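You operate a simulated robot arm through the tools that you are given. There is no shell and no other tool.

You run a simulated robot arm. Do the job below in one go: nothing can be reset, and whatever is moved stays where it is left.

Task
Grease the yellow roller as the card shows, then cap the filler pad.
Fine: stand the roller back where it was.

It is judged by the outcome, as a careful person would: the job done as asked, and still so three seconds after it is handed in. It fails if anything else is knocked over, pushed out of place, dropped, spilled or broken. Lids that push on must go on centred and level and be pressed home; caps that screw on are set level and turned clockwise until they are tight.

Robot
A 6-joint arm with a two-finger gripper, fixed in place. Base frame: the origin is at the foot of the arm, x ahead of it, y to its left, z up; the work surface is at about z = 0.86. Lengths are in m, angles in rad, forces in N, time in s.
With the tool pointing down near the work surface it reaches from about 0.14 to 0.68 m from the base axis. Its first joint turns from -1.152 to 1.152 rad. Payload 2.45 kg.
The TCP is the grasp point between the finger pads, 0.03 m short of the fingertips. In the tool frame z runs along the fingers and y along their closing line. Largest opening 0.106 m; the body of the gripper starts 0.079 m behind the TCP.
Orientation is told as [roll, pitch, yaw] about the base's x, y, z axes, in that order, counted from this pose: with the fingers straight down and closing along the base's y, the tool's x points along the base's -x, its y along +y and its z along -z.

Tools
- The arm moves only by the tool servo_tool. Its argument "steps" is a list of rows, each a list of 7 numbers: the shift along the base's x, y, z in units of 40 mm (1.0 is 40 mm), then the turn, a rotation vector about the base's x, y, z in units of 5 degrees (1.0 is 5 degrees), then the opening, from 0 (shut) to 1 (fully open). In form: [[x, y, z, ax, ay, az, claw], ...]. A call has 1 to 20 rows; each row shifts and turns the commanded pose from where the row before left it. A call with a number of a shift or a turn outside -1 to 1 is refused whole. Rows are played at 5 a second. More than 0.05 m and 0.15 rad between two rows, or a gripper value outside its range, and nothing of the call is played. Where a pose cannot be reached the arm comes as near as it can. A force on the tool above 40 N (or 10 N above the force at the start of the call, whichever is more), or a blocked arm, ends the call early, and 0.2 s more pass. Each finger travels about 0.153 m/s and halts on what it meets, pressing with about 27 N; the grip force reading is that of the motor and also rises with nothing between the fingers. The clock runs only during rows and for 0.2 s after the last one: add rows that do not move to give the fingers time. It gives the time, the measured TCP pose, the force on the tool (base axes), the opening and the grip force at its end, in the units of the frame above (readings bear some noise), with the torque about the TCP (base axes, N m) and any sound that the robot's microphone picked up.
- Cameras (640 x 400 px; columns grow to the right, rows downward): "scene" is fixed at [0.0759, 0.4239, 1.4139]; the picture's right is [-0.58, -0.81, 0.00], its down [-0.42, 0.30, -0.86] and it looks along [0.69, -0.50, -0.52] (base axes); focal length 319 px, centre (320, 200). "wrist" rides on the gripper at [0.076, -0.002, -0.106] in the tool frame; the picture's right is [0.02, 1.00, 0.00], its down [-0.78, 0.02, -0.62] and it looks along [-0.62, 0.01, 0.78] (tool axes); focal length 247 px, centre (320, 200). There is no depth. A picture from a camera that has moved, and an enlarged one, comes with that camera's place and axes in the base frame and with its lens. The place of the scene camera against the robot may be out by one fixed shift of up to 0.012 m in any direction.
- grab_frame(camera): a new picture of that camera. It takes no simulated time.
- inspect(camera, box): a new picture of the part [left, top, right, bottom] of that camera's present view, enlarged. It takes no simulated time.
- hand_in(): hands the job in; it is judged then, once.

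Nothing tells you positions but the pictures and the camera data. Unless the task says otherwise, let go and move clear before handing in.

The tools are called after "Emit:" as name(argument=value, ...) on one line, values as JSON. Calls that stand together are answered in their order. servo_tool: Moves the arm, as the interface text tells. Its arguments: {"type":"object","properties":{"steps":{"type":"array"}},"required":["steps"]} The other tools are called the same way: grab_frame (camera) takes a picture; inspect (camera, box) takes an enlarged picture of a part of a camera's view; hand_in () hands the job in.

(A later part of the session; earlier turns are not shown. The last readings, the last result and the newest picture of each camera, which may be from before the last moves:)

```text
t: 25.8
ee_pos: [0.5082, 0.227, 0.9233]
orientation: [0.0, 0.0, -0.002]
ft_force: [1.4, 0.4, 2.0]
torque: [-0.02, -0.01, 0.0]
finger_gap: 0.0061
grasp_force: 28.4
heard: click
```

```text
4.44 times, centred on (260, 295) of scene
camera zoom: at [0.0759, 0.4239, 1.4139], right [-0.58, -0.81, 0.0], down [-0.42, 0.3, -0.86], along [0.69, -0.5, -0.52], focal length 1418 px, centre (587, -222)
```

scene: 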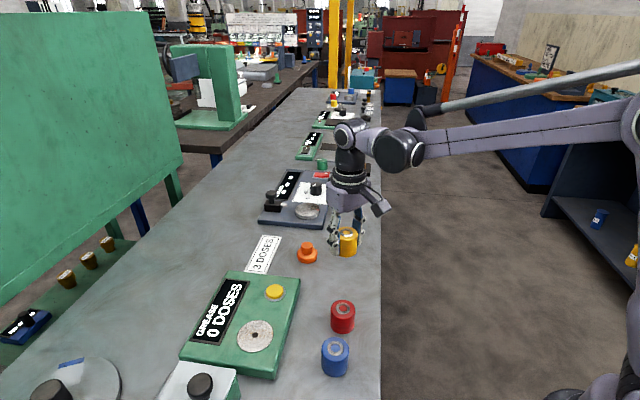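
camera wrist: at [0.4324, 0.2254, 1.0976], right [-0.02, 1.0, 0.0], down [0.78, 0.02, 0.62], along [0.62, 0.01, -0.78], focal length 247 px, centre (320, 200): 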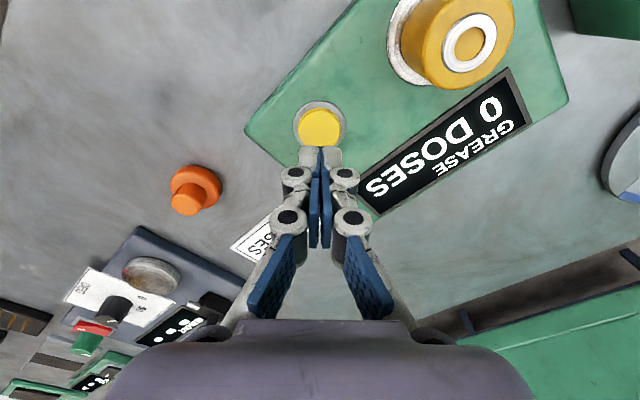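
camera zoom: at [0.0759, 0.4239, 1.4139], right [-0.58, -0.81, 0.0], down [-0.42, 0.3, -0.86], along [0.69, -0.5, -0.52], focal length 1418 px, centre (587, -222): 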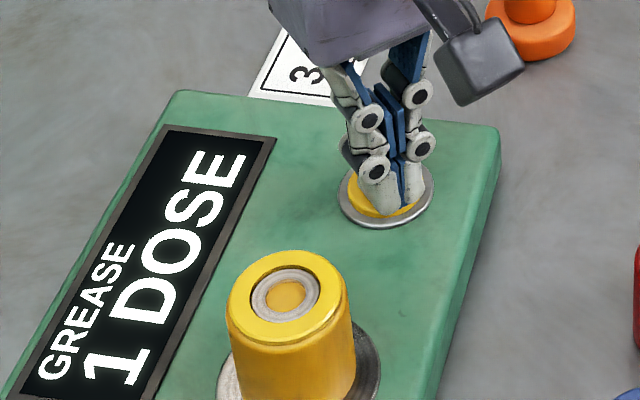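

A click, and the display reads 1 DOSE. I'll release fully by rising 10 mm and check the display before the next press.

Emit:
servo_tool(steps=[[0, 0, 0.1, 0, 0, 0, 0], [0, 0, 0.15, 0, 0, 0, 0], [0, 0, 0, 0, 0, 0, 0]])

Emit:
inspect(camera="scene", box=[200, 250, 320, 340])

```text
t: 26.6
ee_pos: [0.509, 0.2265, 0.9341]
orientation: [0.0, -0.001, -0.001]
ft_force: [-0.3, -0.7, 0.2]
torque: [0.03, 0.01, -0.03]
finger_gap: 0.0
grasp_force: 28.8
```

```text
4.44 times, centred on (260, 295) of scene
camera zoom: at [0.0759, 0.4239, 1.4139], right [-0.58, -0.81, 0.0], down [-0.42, 0.3, -0.86], along [0.69, -0.5, -0.52], focal length 1418 px, centre (587, -222)
```

zoom: 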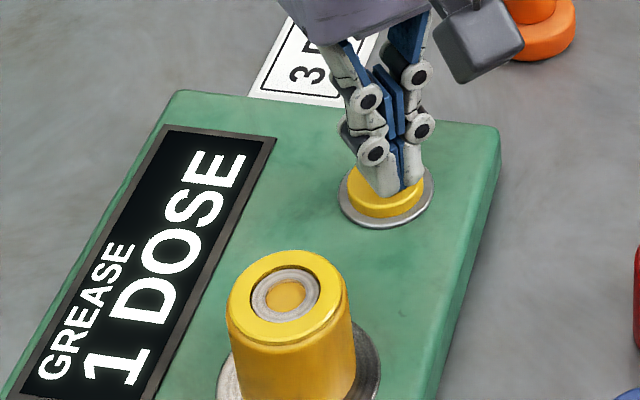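

The display still reads 1 DOSE with the button released. Second press now: down 10 mm and hold briefly.

Emit:
servo_tool(steps=[[0, 0, -0.1, 0, 0, 0, 0], [0, 0, -0.1, 0, 0, 0, 0], [0, 0, -0.05, 0, 0, 0, 0], [0, 0, 0, 0, 0, 0, 0]])

Emit:
inspect(camera="scene", box=[200, 250, 320, 340])

```text
t: 27.6
ee_pos: [0.5077, 0.2259, 0.9258]
orientation: [0.0, 0.0, 0.001]
ft_force: [0.7, -1.2, 2.2]
torque: [0.0, -0.03, 0.02]
finger_gap: 0.0059
grasp_force: 28.5
heard: click
```

```text
4.44 times, centred on (260, 295) of scene
camera zoom: at [0.0759, 0.4239, 1.4139], right [-0.58, -0.81, 0.0], down [-0.42, 0.3, -0.86], along [0.69, -0.5, -0.52], focal length 1418 px, centre (587, -222)
```

zoom: 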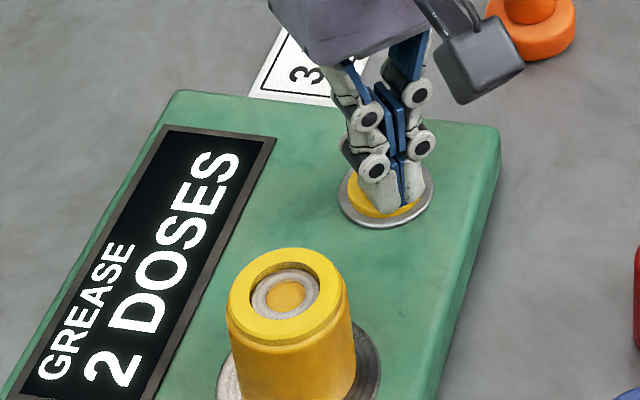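

2 DOSES. I'll release fully and confirm.

Emit:
servo_tool(steps=[[0, 0, 0.1, 0, 0, 0, 0], [0, 0, 0.15, 0, 0, 0, 0], [0, 0, 0, 0, 0, 0, 0]])

Emit:
inspect(camera="scene", box=[200, 250, 320, 340])

```text
t: 28.4
ee_pos: [0.5075, 0.2268, 0.9349]
orientation: [0.0, 0.001, -0.001]
ft_force: [-0.2, 0.1, -0.3]
torque: [0.0, -0.02, 0.01]
finger_gap: 0.0001
grasp_force: 28.8
```

```text
4.44 times, centred on (260, 295) of scene
camera zoom: at [0.0759, 0.4239, 1.4139], right [-0.58, -0.81, 0.0], down [-0.42, 0.3, -0.86], along [0.69, -0.5, -0.52], focal length 1418 px, centre (587, -222)
```

zoom: 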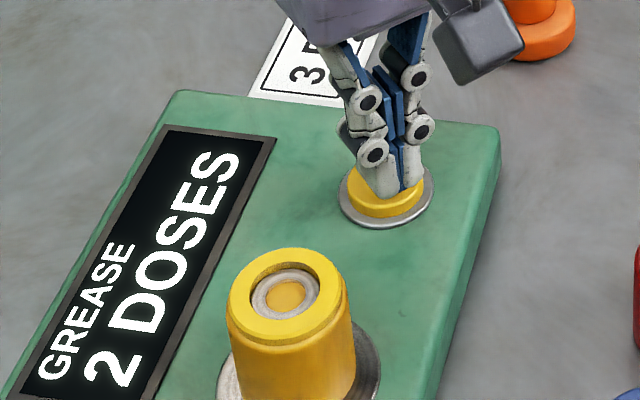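

Still 2 DOSES with the button released. Third and last press.

Emit:
servo_tool(steps=[[0, 0, -0.1, 0, 0, 0, 0], [0, 0, -0.1, 0, 0, 0, 0], [0, 0, -0.05, 0, 0, 0, 0], [0, 0, 0, 0, 0, 0, 0]])

Emit:
inspect(camera="scene", box=[200, 250, 320, 340])

```text
t: 29.4
ee_pos: [0.509, 0.2282, 0.9253]
orientation: [0.0, -0.001, 0.001]
ft_force: [0.3, -0.1, 0.9]
torque: [0.0, 0.0, 0.02]
finger_gap: 0.0059
grasp_force: 28.7
heard: click
```

```text
4.44 times, centred on (260, 295) of scene
camera zoom: at [0.0759, 0.4239, 1.4139], right [-0.58, -0.81, 0.0], down [-0.42, 0.3, -0.86], along [0.69, -0.5, -0.52], focal length 1418 px, centre (587, -222)
```

zoom: 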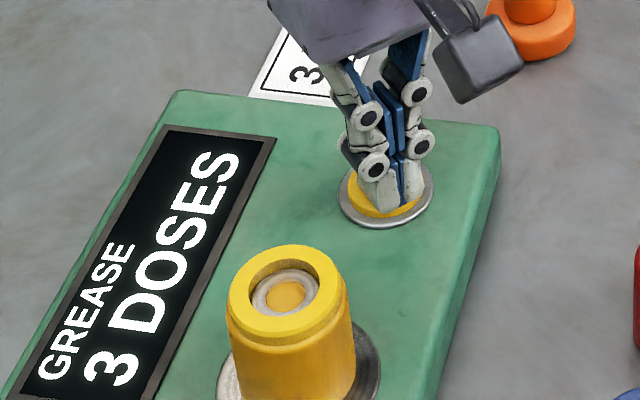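

3 DOSES, which matches the card. I'll rise well clear, then go back over the roller with the fingers open.

Emit:
servo_tool(steps=[[0, 0, 0.2, 0, 0, 0, 0], [0, 0, 0.6, 0, 0, 0, 0], [0, 0, 0.9, 0, 0, 0, 0], [0, 0, 0.98, 0, 0, 0, 0], [-0.5, 0.66, 0, 0, 0, 0, 0.3], [-0.5, 0.66, 0, 0, 0, 0, 0.6], [-0.5, 0.66, 0, 0, 0, 0, 0.75], [0, 0, 0, 0, 0, 0, 0.75], [0, 0, 0, 0, 0, 0, 0.75]])

Emit:
grab_frame(camera="wrist")

Emit:
grab_frame(camera="scene")

```text
t: 31.4
ee_pos: [0.4446, 0.3054, 1.0297]
orientation: [0.0, -0.001, -0.001]
ft_force: [-0.7, -0.2, 0.7]
torque: [0.01, 0.01, 0.01]
finger_gap: 0.0795
grasp_force: 0.0
```

```text
taken
camera wrist: at [0.3693, 0.3041, 1.1363], right [-0.02, 1.0, 0.0], down [0.78, 0.02, 0.62], along [0.62, 0.01, -0.78], focal length 247 px, centre (320, 200)
```

wrist: 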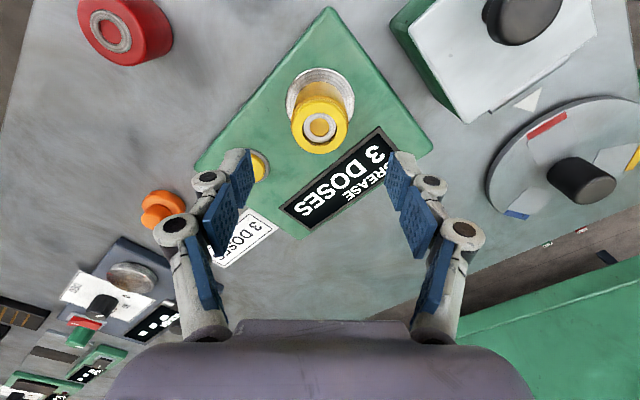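

```text
taken
```

scene: 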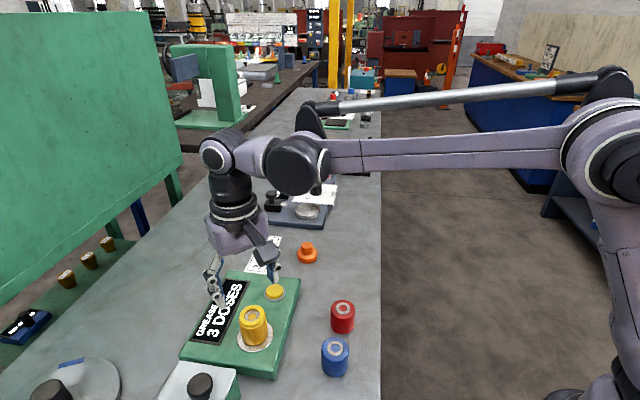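

The roller reads at (0.4476, 0.305), about 2.5 mm further in x than the TCP. I'll correct and descend around it.

Emit:
servo_tool(steps=[[0.06, 0, -0.5, 0, 0, 0, 0.75], [0, 0, -0.7, 0, 0, 0, 0.75], [0, 0, -0.7, 0, 0, 0, 0.75], [0, 0, -0.4, 0, 0, 0, 0.75], [0, 0, -0.25, 0, 0, 0, 0.75], [0, 0, 0, 0, 0, 0, 0.75], [0, 0, 0, 0, 0, 0, 0.75]])

Emit:
inspect(camera="wrist", box=[220, 80, 420, 240])

Emit:
inspect(camera="scene", box=[220, 290, 300, 370])

```text
t: 33.0
ee_pos: [0.4492, 0.3064, 0.9282]
orientation: [-0.001, 0.001, 0.002]
ft_force: [-0.2, -0.1, 0.7]
torque: [-0.01, -0.05, 0.02]
finger_gap: 0.0796
grasp_force: 0.0
```

```text
2.50 times, centred on (320, 160) of wrist
camera zoom: at [0.3731, 0.3052, 1.0355], right [-0.02, 1.0, 0.0], down [0.78, 0.02, 0.62], along [0.62, 0.01, -0.78], focal length 617 px, centre (320, 300)
```

zoom: 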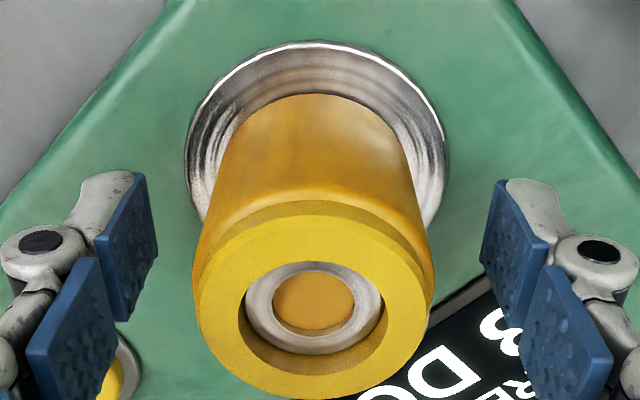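

```text
5.00 times, centred on (260, 330) of scene
camera zoom: at [0.0759, 0.4239, 1.4139], right [-0.58, -0.81, 0.0], down [-0.42, 0.3, -0.86], along [0.69, -0.5, -0.52], focal length 1596 px, centre (620, -450)
```

zoom: 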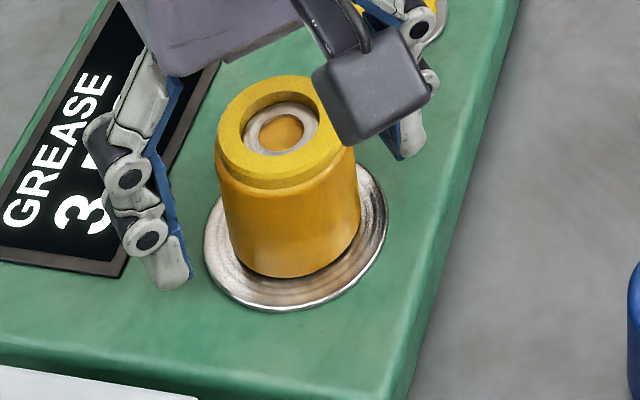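

The fingers straddle the roller, which sits about 1 mm to −y. I'll adjust, raise 2 mm and close gently.

Emit:
servo_tool(steps=[[0, -0.025, 0.05, 0, 0, 0, 0.75], [0, 0, 0, 0, 0, 0, 0.55], [0, 0, 0, 0, 0, 0, 0.4], [0, 0, 0, 0, 0, 0, 0.2], [0, 0, 0, 0, 0, 0, 0], [0, 0, 0, 0, 0, 0, 0], [0, 0, 0, 0, 0, 0, 0]])

Emit:
inspect(camera="wrist", box=[240, 80, 400, 240])

Emit:
inspect(camera="scene", box=[220, 290, 300, 370])

```text
t: 34.6
ee_pos: [0.4501, 0.3048, 0.9326]
orientation: [-0.001, 0.0, -0.001]
ft_force: [0.1, 0.2, 4.1]
torque: [0.0, 0.0, -0.07]
finger_gap: 0.047
grasp_force: 26.7
```

```text
2.50 times, centred on (320, 160) of wrist
camera zoom: at [0.3735, 0.304, 1.0381], right [-0.02, 1.0, 0.0], down [0.78, 0.02, 0.62], along [0.62, 0.01, -0.78], focal length 617 px, centre (320, 300)
```

zoom: 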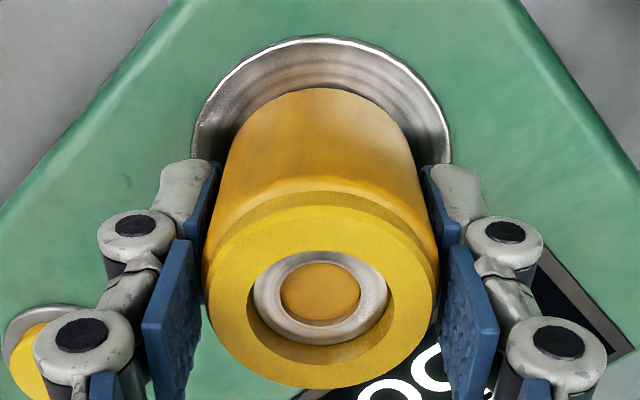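

```text
5.00 times, centred on (260, 330) of scene
camera zoom: at [0.0759, 0.4239, 1.4139], right [-0.58, -0.81, 0.0], down [-0.42, 0.3, -0.86], along [0.69, -0.5, -0.52], focal length 1596 px, centre (620, -450)
```

zoom: 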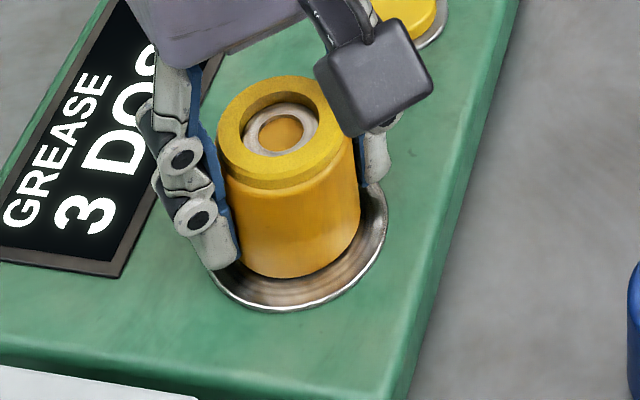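

The roller is gripped again. I'll lift straight up 10 cm and carry it back above its original spot.

Emit:
servo_tool(steps=[[0, 0, 0.2, 0, 0, 0, 0], [0, 0, 0.5, 0, 0, 0, 0], [0, 0, 0.9, 0, 0, 0, 0], [0, 0, 0.4, 0, 0, 0, 0], [0.1, -0.97, 0, 0, 0, 0, 0], [0.1, -0.97, 0, 0, 0, 0, 0], [0.1, -0.97, 0, 0, 0, 0, 0], [0.1, -0.97, 0, 0, 0, 0, 0], [0.1, -0.97, 0, 0, 0, 0, 0], [0.1, -0.97, 0, 0, 0, 0, 0], [0, 0, 0, 0, 0, 0, 0], [0, 0, 0, 0, 0, 0, 0]])

Emit:
inspect(camera="scene", box=[270, 230, 370, 300])

Emit:
grab_frame(camera="scene")

Emit:
grab_frame(camera="wrist")

```text
t: 37.2
ee_pos: [0.4747, 0.0702, 1.0111]
orientation: [0.0, 0.0, -0.001]
ft_force: [0.1, -0.3, -2.2]
torque: [-0.01, 0.0, 0.04]
finger_gap: 0.047
grasp_force: 27.1
```

```text
5.71 times, centred on (320, 265) of scene
camera zoom: at [0.076, 0.4239, 1.4139], right [-0.58, -0.81, 0.0], down [-0.42, 0.3, -0.86], along [0.69, -0.5, -0.52], focal length 1824 px, centre (320, -171)
```

zoom: 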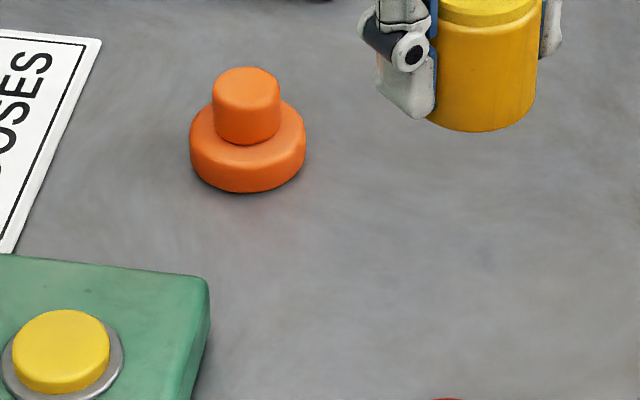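

```text
taken
```

scene: 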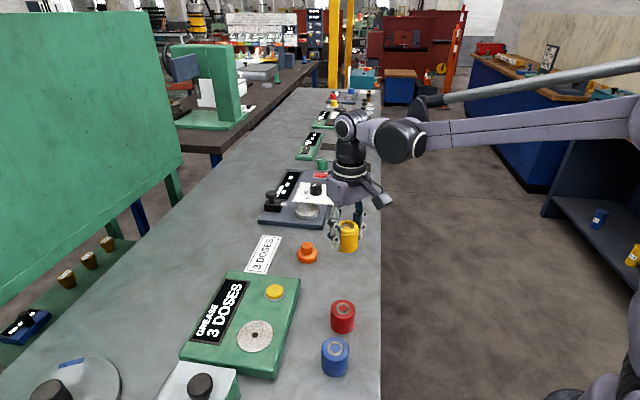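

```text
taken
camera wrist: at [0.3983, 0.0693, 1.1171], right [-0.02, 1.0, 0.0], down [0.78, 0.02, 0.62], along [0.62, 0.01, -0.78], focal length 247 px, centre (320, 200)
```

wrist: 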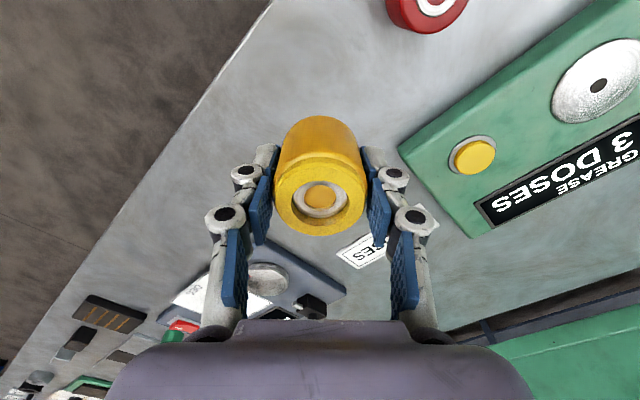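

The roller is above its original spot. I'll lower to about 10 mm above the table, then compare with the reference image (left edge 394, right edge 517, base 349).

Emit:
servo_tool(steps=[[0, 0.03, -0.7, 0, 0, 0, 0], [0, 0, -0.7, 0, 0, 0, 0], [0, 0, -0.7, 0, 0, 0, 0], [0, 0, -0.4, 0, 0, 0, 0], [0, 0, 0, 0, 0, 0, 0], [0, 0, 0, 0, 0, 0, 0]])

Emit:
inspect(camera="scene", box=[270, 230, 370, 300])

Emit:
inspect(camera="wrist", box=[240, 80, 400, 240])

```text
t: 38.6
ee_pos: [0.4737, 0.0732, 0.9118]
orientation: [-0.001, 0.001, -0.001]
ft_force: [0.6, 0.5, -2.7]
torque: [-0.05, 0.0, 0.01]
finger_gap: 0.0471
grasp_force: 27.0
```

```text
5.71 times, centred on (320, 265) of scene
camera zoom: at [0.076, 0.424, 1.4139], right [-0.58, -0.81, 0.0], down [-0.42, 0.3, -0.86], along [0.69, -0.5, -0.52], focal length 1824 px, centre (320, -171)
```

zoom: 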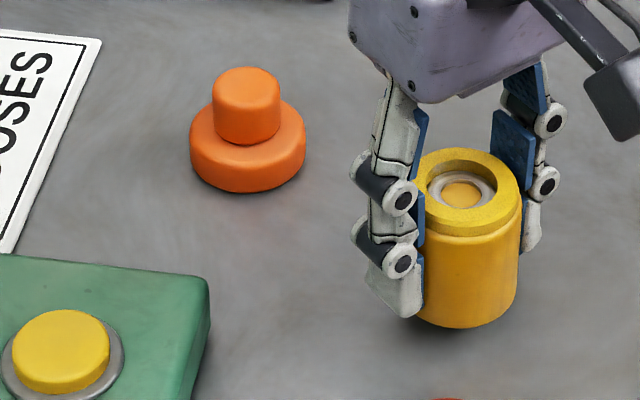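

```text
2.50 times, centred on (320, 160) of wrist
camera zoom: at [0.398, 0.0714, 1.019], right [-0.02, 1.0, 0.0], down [0.78, 0.02, 0.62], along [0.62, 0.01, -0.78], focal length 617 px, centre (320, 300)
```

zoom: 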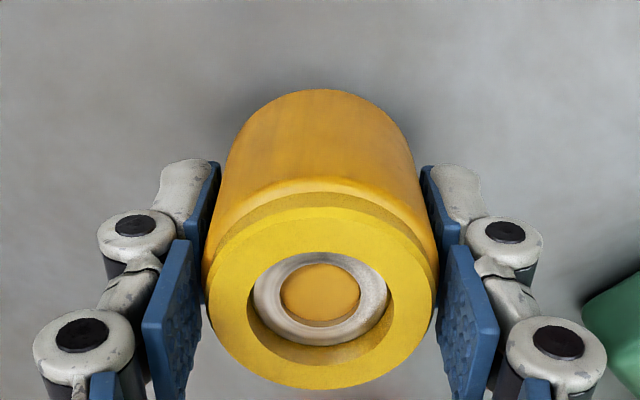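

Close to the reference and about 1.5 mm to the image's right. I'll correct slightly and lower to just above the table.

Emit:
servo_tool(steps=[[0.02, 0.03, -0.1, 0, 0, 0, 0], [0, 0, -0.1, 0, 0, 0, 0], [0, 0, 0, 0, 0, 0, 0], [0, 0, 0, 0, 0, 0, 0]])

Emit:
inspect(camera="scene", box=[270, 230, 370, 300])

```text
t: 39.6
ee_pos: [0.4741, 0.0732, 0.9055]
orientation: [-0.001, 0.0, 0.002]
ft_force: [1.0, 0.0, -2.8]
torque: [-0.02, 0.0, 0.01]
finger_gap: 0.0469
grasp_force: 27.0
```

```text
5.71 times, centred on (320, 265) of scene
camera zoom: at [0.076, 0.424, 1.4139], right [-0.58, -0.81, 0.0], down [-0.42, 0.3, -0.86], along [0.69, -0.5, -0.52], focal length 1824 px, centre (320, -171)
```

zoom: 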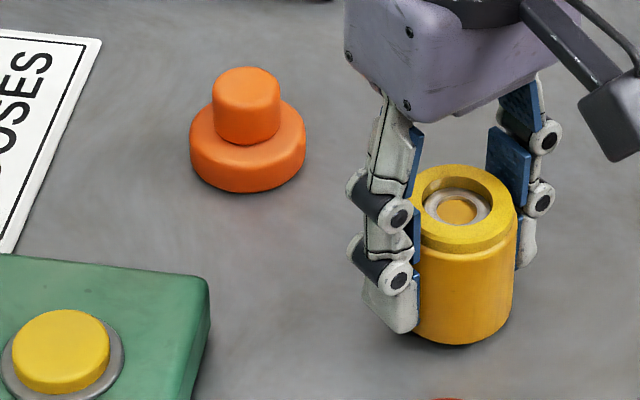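

Almost aligned: the ring centre will land within about 1 mm of the reference. I'll lower the last few millimetres gently.

Emit:
servo_tool(steps=[[0, 0, -0.06, 0, 0, 0, 0], [0, 0, 0, 0, 0, 0, 0]])

Emit:
inspect(camera="scene", box=[270, 230, 370, 300])

```text
t: 40.2
ee_pos: [0.4746, 0.0749, 0.9017]
orientation: [-0.001, 0.001, -0.001]
ft_force: [0.1, 0.9, -2.9]
torque: [-0.01, -0.03, 0.02]
finger_gap: 0.047
grasp_force: 26.9
```

```text
5.71 times, centred on (320, 265) of scene
camera zoom: at [0.076, 0.424, 1.4139], right [-0.58, -0.81, 0.0], down [-0.42, 0.3, -0.86], along [0.69, -0.5, -0.52], focal length 1824 px, centre (320, -171)
```

zoom: 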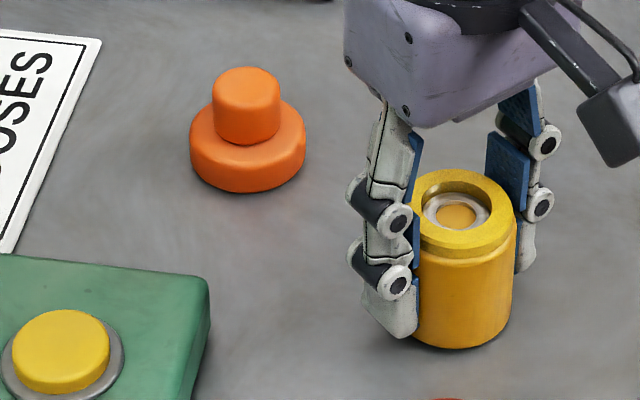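

Emit:
servo_tool(steps=[[0, 0, -0.04, 0, 0, 0, 0], [0, 0, 0, 0, 0, 0, 0]])

Emit:
inspect(camera="scene", box=[270, 230, 370, 300])

```text
t: 40.8
ee_pos: [0.4746, 0.0751, 0.9008]
orientation: [0.001, 0.0, 0.001]
ft_force: [0.5, -0.3, -2.4]
torque: [-0.02, -0.05, -0.01]
finger_gap: 0.0469
grasp_force: 26.7
```

```text
5.71 times, centred on (320, 265) of scene
camera zoom: at [0.076, 0.424, 1.4139], right [-0.58, -0.81, 0.0], down [-0.42, 0.3, -0.86], along [0.69, -0.5, -0.52], focal length 1824 px, centre (320, -171)
```

zoom: 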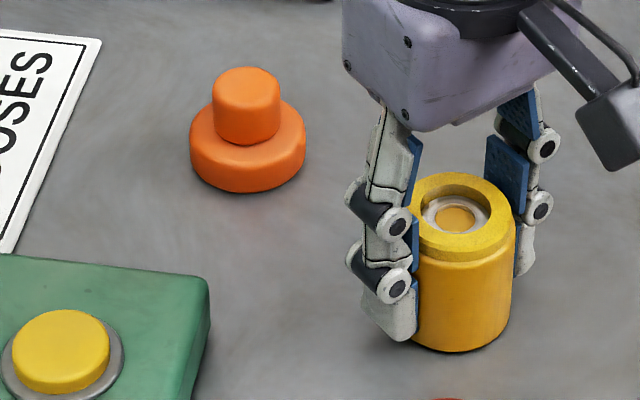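

Still hovering, and the base now images 2–3 px too low. That means it's about 2.5 mm too near the camera, so I'll shift +x and −y a little.

Emit:
servo_tool(steps=[[0.05, -0.04, 0.02, 0, 0, 0, 0], [0, 0, 0, 0, 0, 0, 0], [0, 0, 0, 0, 0, 0, 0]])

Emit:
inspect(camera="scene", box=[270, 230, 370, 300])

```text
t: 41.6
ee_pos: [0.4777, 0.0735, 0.9003]
orientation: [0.001, 0.0, 0.0]
ft_force: [-1.1, 0.0, -2.4]
torque: [0.03, -0.01, 0.0]
finger_gap: 0.0468
grasp_force: 26.7
```

```text
5.71 times, centred on (320, 265) of scene
camera zoom: at [0.076, 0.424, 1.4139], right [-0.58, -0.81, 0.0], down [-0.42, 0.3, -0.86], along [0.69, -0.5, -0.52], focal length 1824 px, centre (320, -171)
```

zoom: 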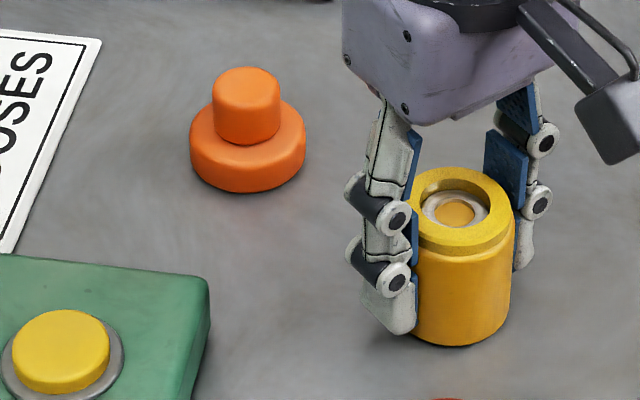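

Emit:
servo_tool(steps=[[0, 0, -0.03, 0, 0, 0, 0], [0, 0, -0.02, 0, 0, 0, 0], [0, 0, 0, 0, 0, 0, 0]])

Emit:
inspect(camera="scene", box=[270, 230, 370, 300])

```text
t: 42.4
ee_pos: [0.4779, 0.0723, 0.8988]
orientation: [-0.001, 0.0, -0.001]
ft_force: [0.3, -0.1, -0.8]
torque: [0.01, -0.06, 0.01]
finger_gap: 0.0469
grasp_force: 27.4
```

```text
5.71 times, centred on (320, 265) of scene
camera zoom: at [0.0759, 0.4239, 1.4139], right [-0.58, -0.81, 0.0], down [-0.42, 0.3, -0.86], along [0.69, -0.5, -0.52], focal length 1824 px, centre (320, -171)
```

zoom: 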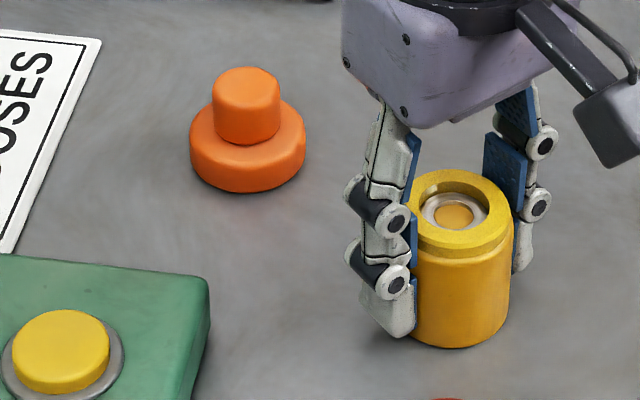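

The roller touches the table within about 1 mm of its original image position. I'll seat it lightly, open and rise straight up.

Emit:
servo_tool(steps=[[-0.02, 0, -0.02, 0, 0, 0, 0], [0, 0, 0, 0, 0, 0, 0], [0, 0, 0, 0, 0, 0, 0.5], [0, 0, 0, 0, 0, 0, 0.65], [0, 0, 0, 0, 0, 0, 0.8], [0, 0, 0, 0, 0, 0, 0.8], [0, 0, 0.2, 0, 0, 0, 0.8], [0, 0, 0.5, 0, 0, 0, 0.8], [0, 0, 0.8, 0, 0, 0, 0.8], [0, 0, 0.8, 0, 0, 0, 0.8], [0, 0, 0.5, 0, 0, 0, 0.8], [0, 0, 0, 0, 0, 0, 0.8]])

Emit:
inspect(camera="scene", box=[270, 230, 370, 300])

Emit:
grab_frame(camera="wrist")

```text
t: 45.0
ee_pos: [0.4771, 0.0731, 1.0086]
orientation: [0.0, 0.0, 0.001]
ft_force: [-0.1, 0.0, -0.1]
torque: [-0.01, -0.02, 0.04]
finger_gap: 0.0845
grasp_force: 0.1
```

```text
5.71 times, centred on (320, 265) of scene
camera zoom: at [0.0759, 0.4239, 1.4139], right [-0.58, -0.81, 0.0], down [-0.42, 0.3, -0.86], along [0.69, -0.5, -0.52], focal length 1824 px, centre (320, -171)
```

zoom: 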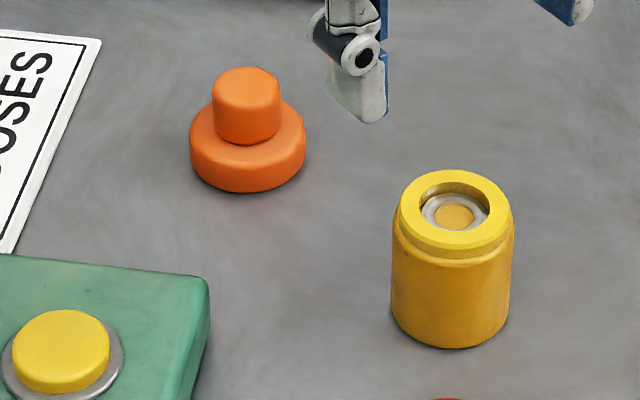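

```text
taken
camera wrist: at [0.4, 0.071, 1.1159], right [-0.02, 1.0, 0.0], down [0.78, 0.02, 0.62], along [0.62, 0.01, -0.78], focal length 247 px, centre (320, 200)
```

wrist: 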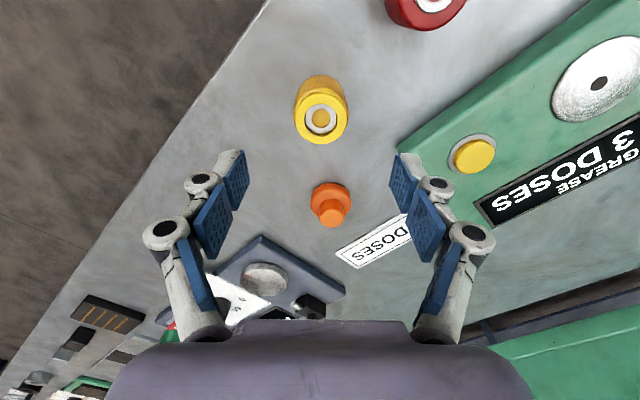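

The roller stands about 1 mm from its original place, greased. Next is the orange cap, so I'll measure it closely.

Emit:
inspect(camera="wrist", box=[280, 150, 380, 250])

Emit:
inspect(camera="scene", box=[285, 230, 335, 270])

Emit:
inspect(camera="scene", box=[180, 260, 310, 390])

```text
4.00 times, centred on (330, 200) of wrist
camera zoom: at [0.4, 0.071, 1.1159], right [-0.02, 1.0, 0.0], down [0.78, 0.02, 0.62], along [0.62, 0.01, -0.78], focal length 988 px, centre (280, 200)
```

zoom: 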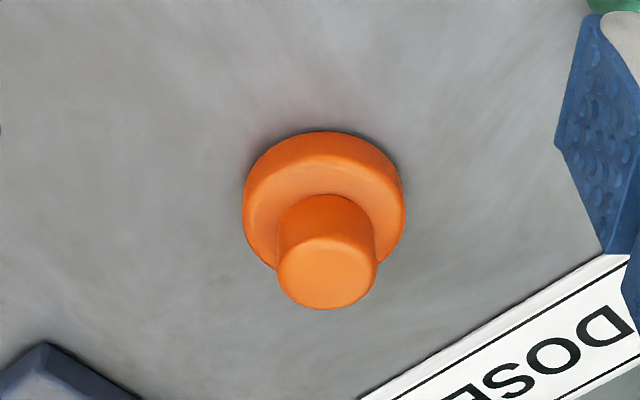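

```text
10.00 times, centred on (310, 250) of scene
camera zoom: at [0.0759, 0.4239, 1.4139], right [-0.58, -0.81, 0.0], down [-0.42, 0.3, -0.86], along [0.69, -0.5, -0.52], focal length 3191 px, centre (420, -300)
```

zoom: 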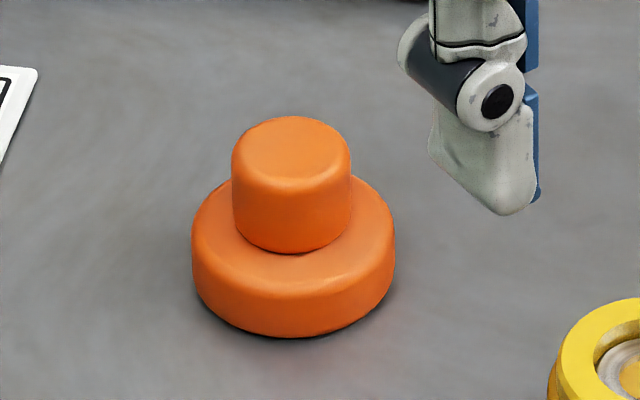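

```text
3.08 times, centred on (245, 325) of scene
camera zoom: at [0.0759, 0.4239, 1.4139], right [-0.58, -0.81, 0.0], down [-0.42, 0.3, -0.86], along [0.69, -0.5, -0.52], focal length 982 px, centre (551, -185)
```

zoom: 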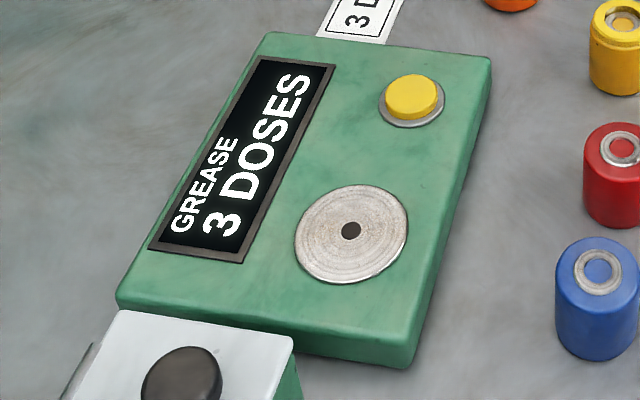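

The cap sits at about (0.601, 0.0885), with a disc about 51 mm across and a knob about 30 mm across whose top is near 0.8975. I'll move above it with the fingers open and verify.

Emit:
servo_tool(steps=[[0.78, 0.1, 0, 0, 0, 0, 0.8], [0.78, 0.1, 0, 0, 0, 0, 0.8], [0.78, 0.1, 0, 0, 0, 0, 0.8], [0.78, 0.08, 0, 0, 0, 0, 0.8], [0, 0, -0.6, 0, 0, 0, 0.8], [0, 0, -0.5, 0, 0, 0, 0.8], [0, 0, 0, 0, 0, 0, 0.8], [0, 0, 0, 0, 0, 0, 0.8]])

Emit:
inspect(camera="wrist", box=[220, 80, 420, 240])

Emit:
inspect(camera="scene", box=[270, 210, 350, 280])

```text
t: 46.8
ee_pos: [0.5989, 0.0871, 0.9655]
orientation: [-0.001, 0.001, -0.001]
ft_force: [0.1, 0.5, -0.1]
torque: [-0.01, -0.01, 0.02]
finger_gap: 0.0849
grasp_force: 0.1
```

```text
2.50 times, centred on (320, 160) of wrist
camera zoom: at [0.5242, 0.0862, 1.0713], right [-0.02, 1.0, 0.0], down [0.78, 0.02, 0.62], along [0.62, 0.01, -0.78], focal length 617 px, centre (320, 300)
```

zoom: 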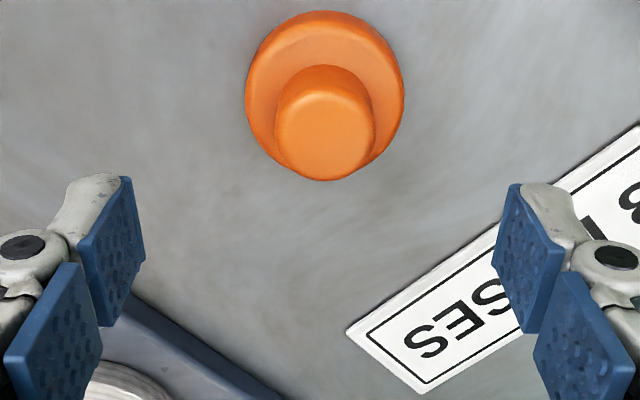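

```text
5.71 times, centred on (310, 245) of scene
camera zoom: at [0.0759, 0.4239, 1.4139], right [-0.58, -0.81, 0.0], down [-0.42, 0.3, -0.86], along [0.69, -0.5, -0.52], focal length 1824 px, centre (377, -57)
```

zoom: 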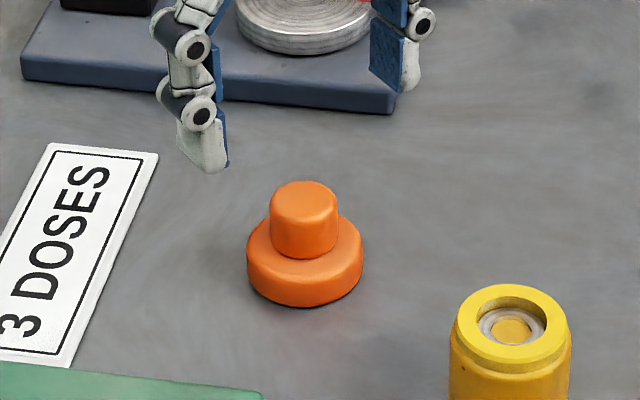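

The cap is at about (0.600, 0.0888), its disc top near z 0.879 and its knob top near 0.899. I'll centre and lower so the fingertips sit beside the knob, just above the disc.

Emit:
servo_tool(steps=[[0.03, 0.04, -0.5, 0, 0, 0, 0.8], [0, 0, -0.5, 0, 0, 0, 0.8], [0, 0, -0.25, 0, 0, 0, 0.8], [0, 0, 0, 0, 0, 0, 0.8], [0, 0, 0, 0, 0, 0, 0.8]])

Emit:
inspect(camera="wrist", box=[220, 80, 420, 240])

Emit:
inspect(camera="scene", box=[270, 210, 350, 280])

```text
t: 48.0
ee_pos: [0.6032, 0.0891, 0.9157]
orientation: [0.0, 0.0, 0.0]
ft_force: [0.4, 0.5, -0.1]
torque: [0.01, -0.01, 0.0]
finger_gap: 0.085
grasp_force: 0.0
```

```text
2.50 times, centred on (320, 160) of wrist
camera zoom: at [0.5268, 0.0877, 1.0228], right [-0.02, 1.0, 0.0], down [0.78, 0.02, 0.62], along [0.62, 0.01, -0.78], focal length 617 px, centre (320, 300)
```

zoom: 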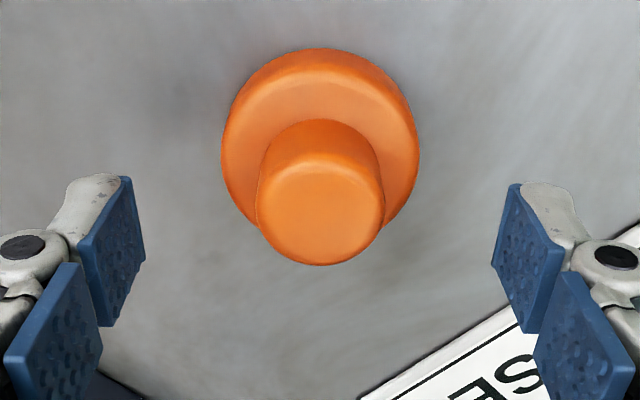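

```text
5.71 times, centred on (310, 245) of scene
camera zoom: at [0.0759, 0.4239, 1.4139], right [-0.58, -0.81, 0.0], down [-0.42, 0.3, -0.86], along [0.69, -0.5, -0.52], focal length 1824 px, centre (377, -57)
```

zoom: 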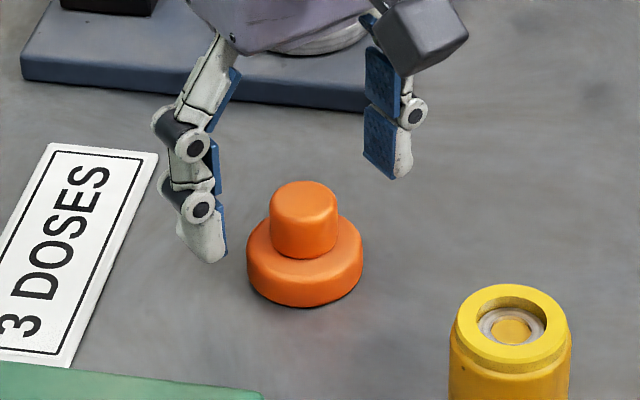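

The fingers straddle the knob and the TCP is about 3 mm too far in +x. I'll correct, drop 3 mm and close gently on the knob.

Emit:
servo_tool(steps=[[-0.07, 0, -0.08, 0, 0, 0, 0.8], [0, 0, 0, 0, 0, 0, 0.8], [0, 0, 0, 0, 0, 0, 0.6], [0, 0, 0, 0, 0, 0, 0.45], [0, 0, 0, 0, 0, 0, 0.35], [0, 0, 0, 0, 0, 0, 0.35]])

Emit:
inspect(camera="wrist", box=[220, 80, 420, 240])

Emit:
inspect(camera="scene", box=[270, 210, 350, 280])

```text
t: 49.4
ee_pos: [0.6009, 0.0891, 0.9129]
orientation: [0.0, -0.001, 0.0]
ft_force: [-0.5, -0.4, -0.2]
torque: [-0.02, -0.01, 0.02]
finger_gap: 0.0373
grasp_force: 0.1
```

```text
2.50 times, centred on (320, 160) of wrist
camera zoom: at [0.5247, 0.0883, 1.0193], right [-0.02, 1.0, 0.0], down [0.78, 0.02, 0.62], along [0.62, 0.01, -0.78], focal length 617 px, centre (320, 300)
```

zoom: 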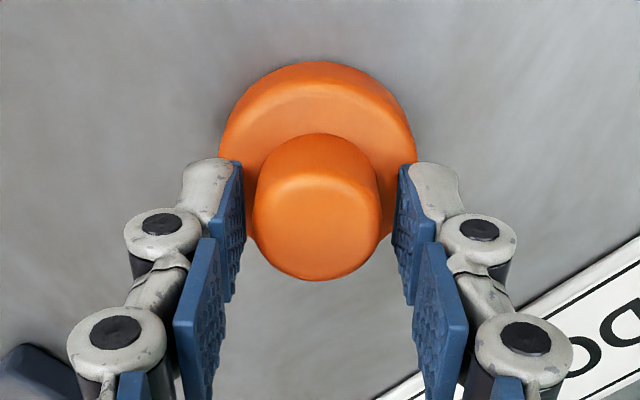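

```text
5.71 times, centred on (310, 245) of scene
camera zoom: at [0.0759, 0.4239, 1.4139], right [-0.58, -0.81, 0.0], down [-0.42, 0.3, -0.86], along [0.69, -0.5, -0.52], focal length 1824 px, centre (377, -57)
```

zoom: 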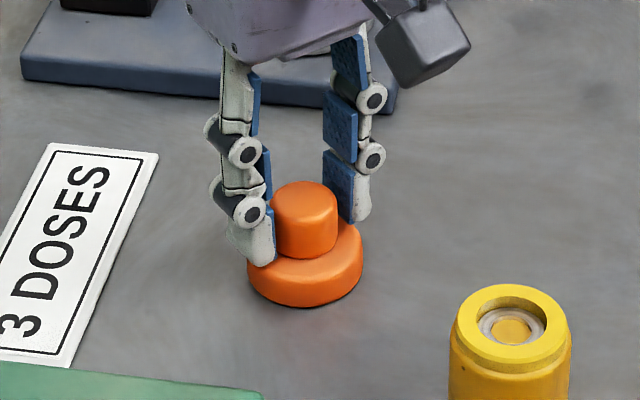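

The fingertips are beside the knob and above the disc. I'll close to grip.

Emit:
servo_tool(steps=[[0, 0, 0, 0, 0, 0, 0.28], [0, 0, 0, 0, 0, 0, 0.2], [0, 0, 0, 0, 0, 0, 0], [0, 0, 0, 0, 0, 0, 0], [0, 0, 0, 0, 0, 0, 0]])

Emit:
inspect(camera="wrist", box=[220, 80, 420, 240])

Emit:
inspect(camera="scene", box=[270, 210, 350, 280])

```text
t: 50.6
ee_pos: [0.6008, 0.0879, 0.9133]
orientation: [-0.001, 0.0, -0.001]
ft_force: [0.6, 1.1, 1.1]
torque: [-0.03, -0.02, 0.02]
finger_gap: 0.0279
grasp_force: 26.7
```

```text
2.50 times, centred on (320, 160) of wrist
camera zoom: at [0.5247, 0.0883, 1.0193], right [-0.02, 1.0, 0.0], down [0.78, 0.02, 0.62], along [0.62, 0.01, -0.78], focal length 617 px, centre (320, 300)
```

zoom: 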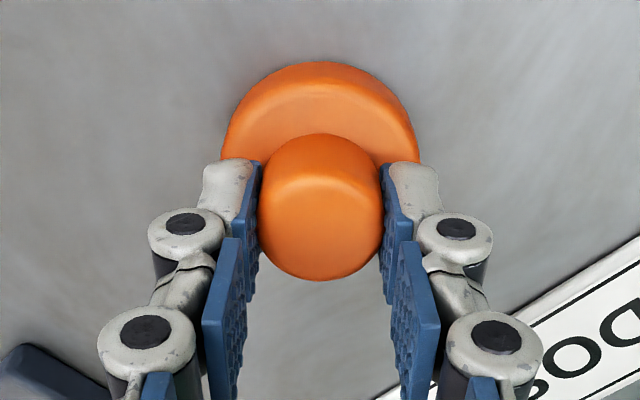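

```text
5.71 times, centred on (310, 245) of scene
camera zoom: at [0.0759, 0.4239, 1.4139], right [-0.58, -0.81, 0.0], down [-0.42, 0.3, -0.86], along [0.69, -0.5, -0.52], focal length 1824 px, centre (377, -57)
```

zoom: 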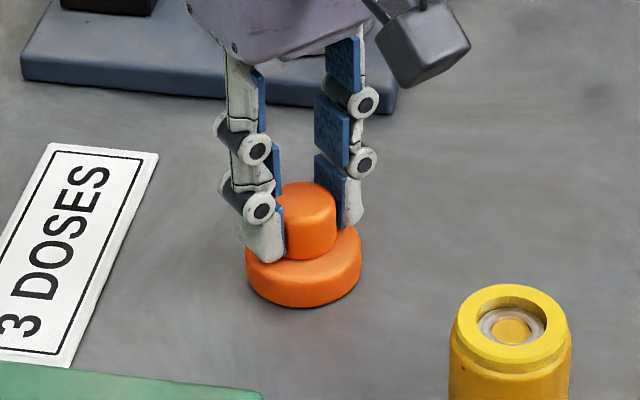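

The knob is gripped at 28 mm. I'll lift straight up and check the cap.

Emit:
servo_tool(steps=[[0, 0, 0.2, 0, 0, 0, 0], [0, 0, 0.5, 0, 0, 0, 0], [0, 0, 0.9, 0, 0, 0, 0], [0, 0, 0.9, 0, 0, 0, 0], [0, 0, 0, 0, 0, 0, 0]])

Emit:
inspect(camera="scene", box=[270, 180, 370, 260])

Emit:
grab_frame(camera="wrist")

```text
t: 51.8
ee_pos: [0.5978, 0.089, 1.0124]
orientation: [0.001, 0.0, 0.0]
ft_force: [-0.7, -0.6, -0.1]
torque: [-0.02, -0.04, 0.01]
finger_gap: 0.028
grasp_force: 27.3
```

```text
5.00 times, centred on (320, 220) of scene
camera zoom: at [0.0759, 0.4239, 1.4139], right [-0.58, -0.81, 0.0], down [-0.42, 0.3, -0.86], along [0.69, -0.5, -0.52], focal length 1596 px, centre (320, 100)
```

zoom: 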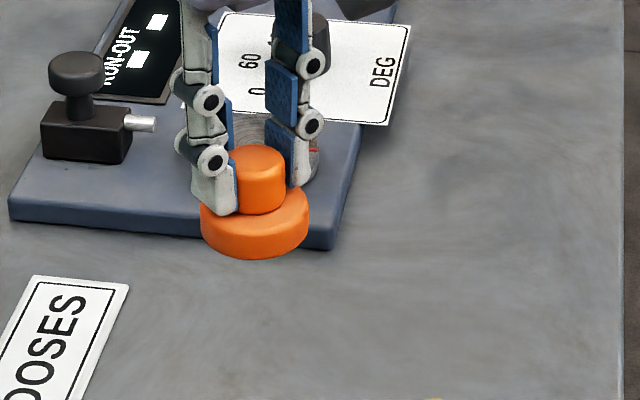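

```text
taken
camera wrist: at [0.5223, 0.0879, 1.1196], right [-0.02, 1.0, 0.0], down [0.78, 0.02, 0.62], along [0.62, 0.01, -0.78], focal length 247 px, centre (320, 200)
```

wrist: 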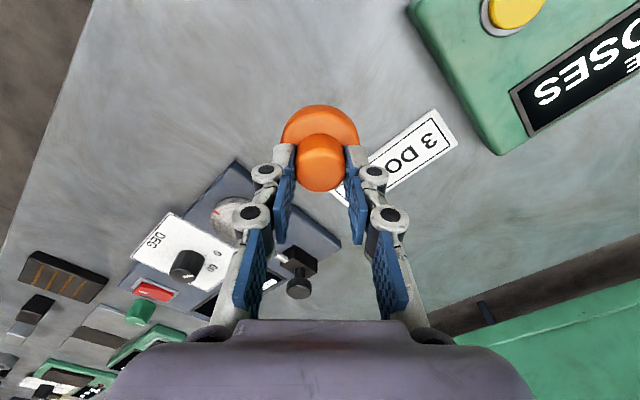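

The cap hangs level in the fingers. I'll carry it over the pad at this height.

Emit:
servo_tool(steps=[[-0.63, 0.9, 0, 0, 0, 0, 0], [-0.63, 0.9, 0, 0, 0, 0, 0], [-0.63, 0.9, 0, 0, 0, 0, 0], [-0.63, 0.9, 0, 0, 0, 0, 0], [-0.63, 0.9, 0, 0, 0, 0, 0], [-0.63, 0.9, 0, 0, 0, 0, 0], [0, 0, 0, 0, 0, 0, 0], [0, 0, 0, 0, 0, 0, 0]])

Emit:
inspect(camera="scene", box=[210, 270, 310, 370])

Emit:
inspect(camera="wrist", box=[230, 70, 410, 230])

```text
t: 53.6
ee_pos: [0.4474, 0.3061, 1.013]
orientation: [-0.001, -0.001, -0.001]
ft_force: [0.4, 0.3, 0.6]
torque: [0.0, -0.04, -0.01]
finger_gap: 0.0278
grasp_force: 27.2
```

```text
4.00 times, centred on (260, 320) of scene
camera zoom: at [0.0759, 0.424, 1.4139], right [-0.58, -0.81, 0.0], down [-0.42, 0.3, -0.86], along [0.69, -0.5, -0.52], focal length 1276 px, centre (560, -280)
```

zoom: 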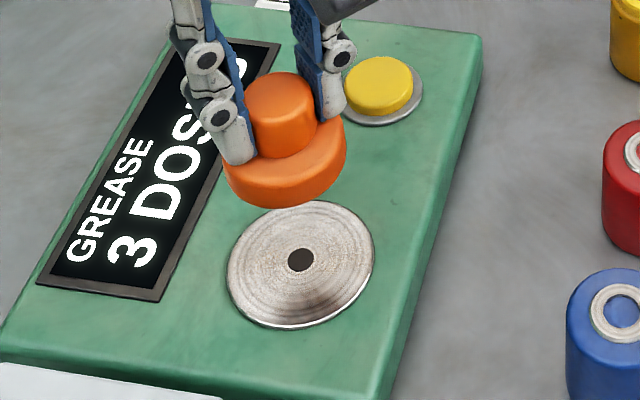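

```text
2.50 times, centred on (320, 150) of wrist
camera zoom: at [0.3712, 0.3038, 1.1193], right [-0.02, 1.0, 0.0], down [0.78, 0.02, 0.62], along [0.62, 0.01, -0.78], focal length 617 px, centre (320, 325)
```

zoom: 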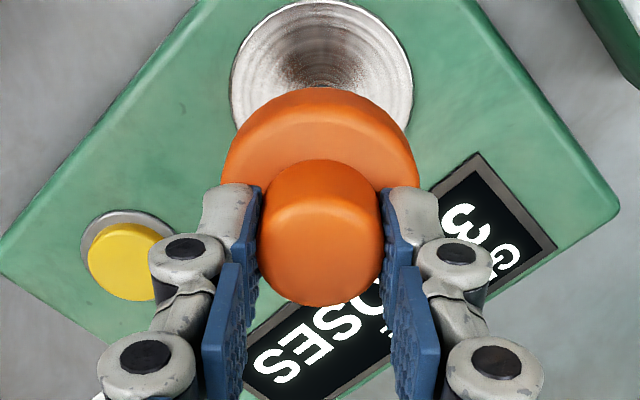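

The cap reads (0.447, 0.305), in line with the pad. I'll lower to about 8 mm above it and recheck.

Emit:
servo_tool(steps=[[0, 0, -0.4, 0, 0, 0, 0], [0, 0, -0.4, 0, 0, 0, 0], [0, 0, -0.4, 0, 0, 0, 0], [0, 0, -0.25, 0, 0, 0, 0], [0, 0, 0, 0, 0, 0, 0], [0, 0, 0, 0, 0, 0, 0]])

Emit:
inspect(camera="scene", box=[220, 290, 300, 370])

Emit:
inspect(camera="wrist", box=[230, 70, 410, 230])

```text
t: 55.0
ee_pos: [0.4485, 0.3055, 0.9544]
orientation: [0.0, 0.0, 0.0]
ft_force: [-0.7, -0.4, -1.1]
torque: [0.01, -0.02, 0.0]
finger_gap: 0.0281
grasp_force: 27.2
```

```text
5.00 times, centred on (260, 330) of scene
camera zoom: at [0.0759, 0.424, 1.4139], right [-0.58, -0.81, 0.0], down [-0.42, 0.3, -0.86], along [0.69, -0.5, -0.52], focal length 1596 px, centre (620, -450)
```

zoom: 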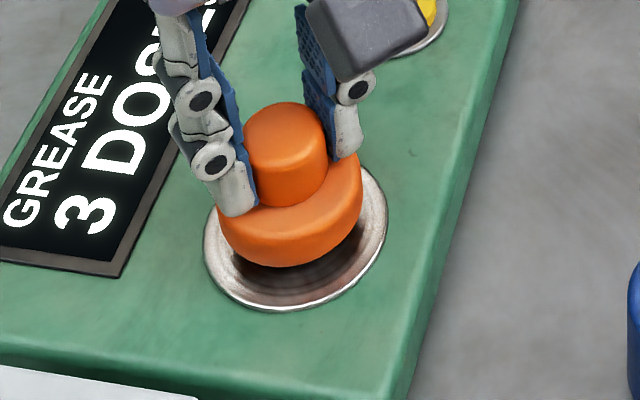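

```text
2.50 times, centred on (320, 150) of wrist
camera zoom: at [0.3726, 0.3044, 1.0619], right [-0.02, 1.0, 0.0], down [0.78, 0.02, 0.62], along [0.62, 0.01, -0.78], focal length 617 px, centre (320, 325)
```

zoom: 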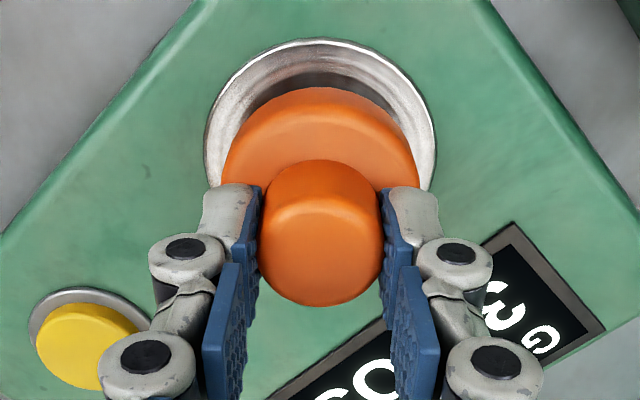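

The lateral match is good, and the cap is about 2 mm too far in +x. I'll shift and lower to just above the pad.

Emit:
servo_tool(steps=[[-0.05, 0, -0.04, 0, 0, 0, 0], [0, 0, -0.06, 0, 0, 0, 0], [0, 0, 0, 0, 0, 0, 0], [0, 0, 0, 0, 0, 0, 0]])

Emit:
inspect(camera="scene", box=[220, 290, 300, 370])

Emit:
inspect(camera="wrist", box=[230, 70, 410, 230])

```text
t: 56.0
ee_pos: [0.4453, 0.3061, 0.9517]
orientation: [0.001, 0.002, -0.001]
ft_force: [-0.6, -0.4, -0.4]
torque: [-0.01, -0.03, 0.02]
finger_gap: 0.0277
grasp_force: 26.8
```

```text
5.00 times, centred on (260, 330) of scene
camera zoom: at [0.0759, 0.424, 1.4139], right [-0.58, -0.81, 0.0], down [-0.42, 0.3, -0.86], along [0.69, -0.5, -0.52], focal length 1596 px, centre (620, -450)
```

zoom: 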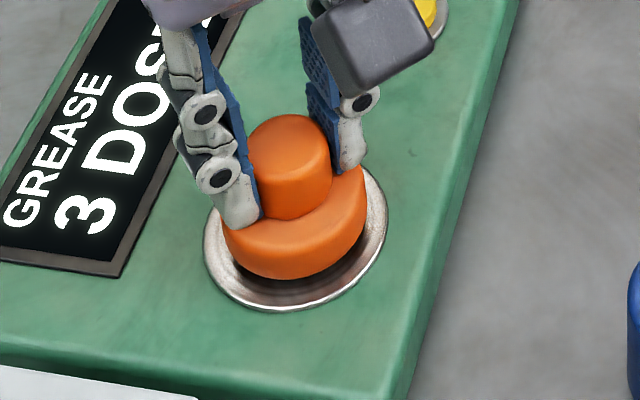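

```text
2.50 times, centred on (320, 150) of wrist
camera zoom: at [0.3699, 0.3045, 1.0582], right [-0.02, 1.0, 0.0], down [0.78, 0.02, 0.62], along [0.62, 0.01, -0.78], focal length 617 px, centre (320, 325)
```

zoom: 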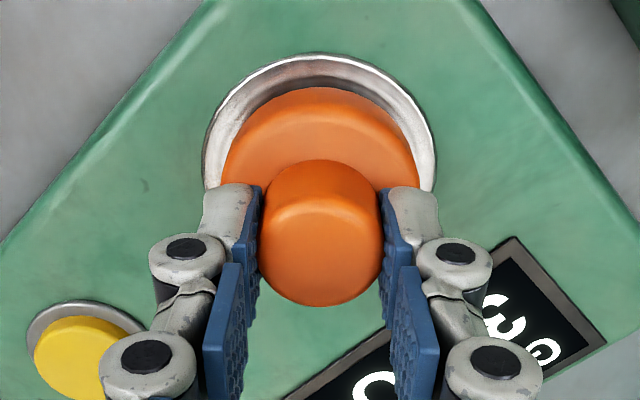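

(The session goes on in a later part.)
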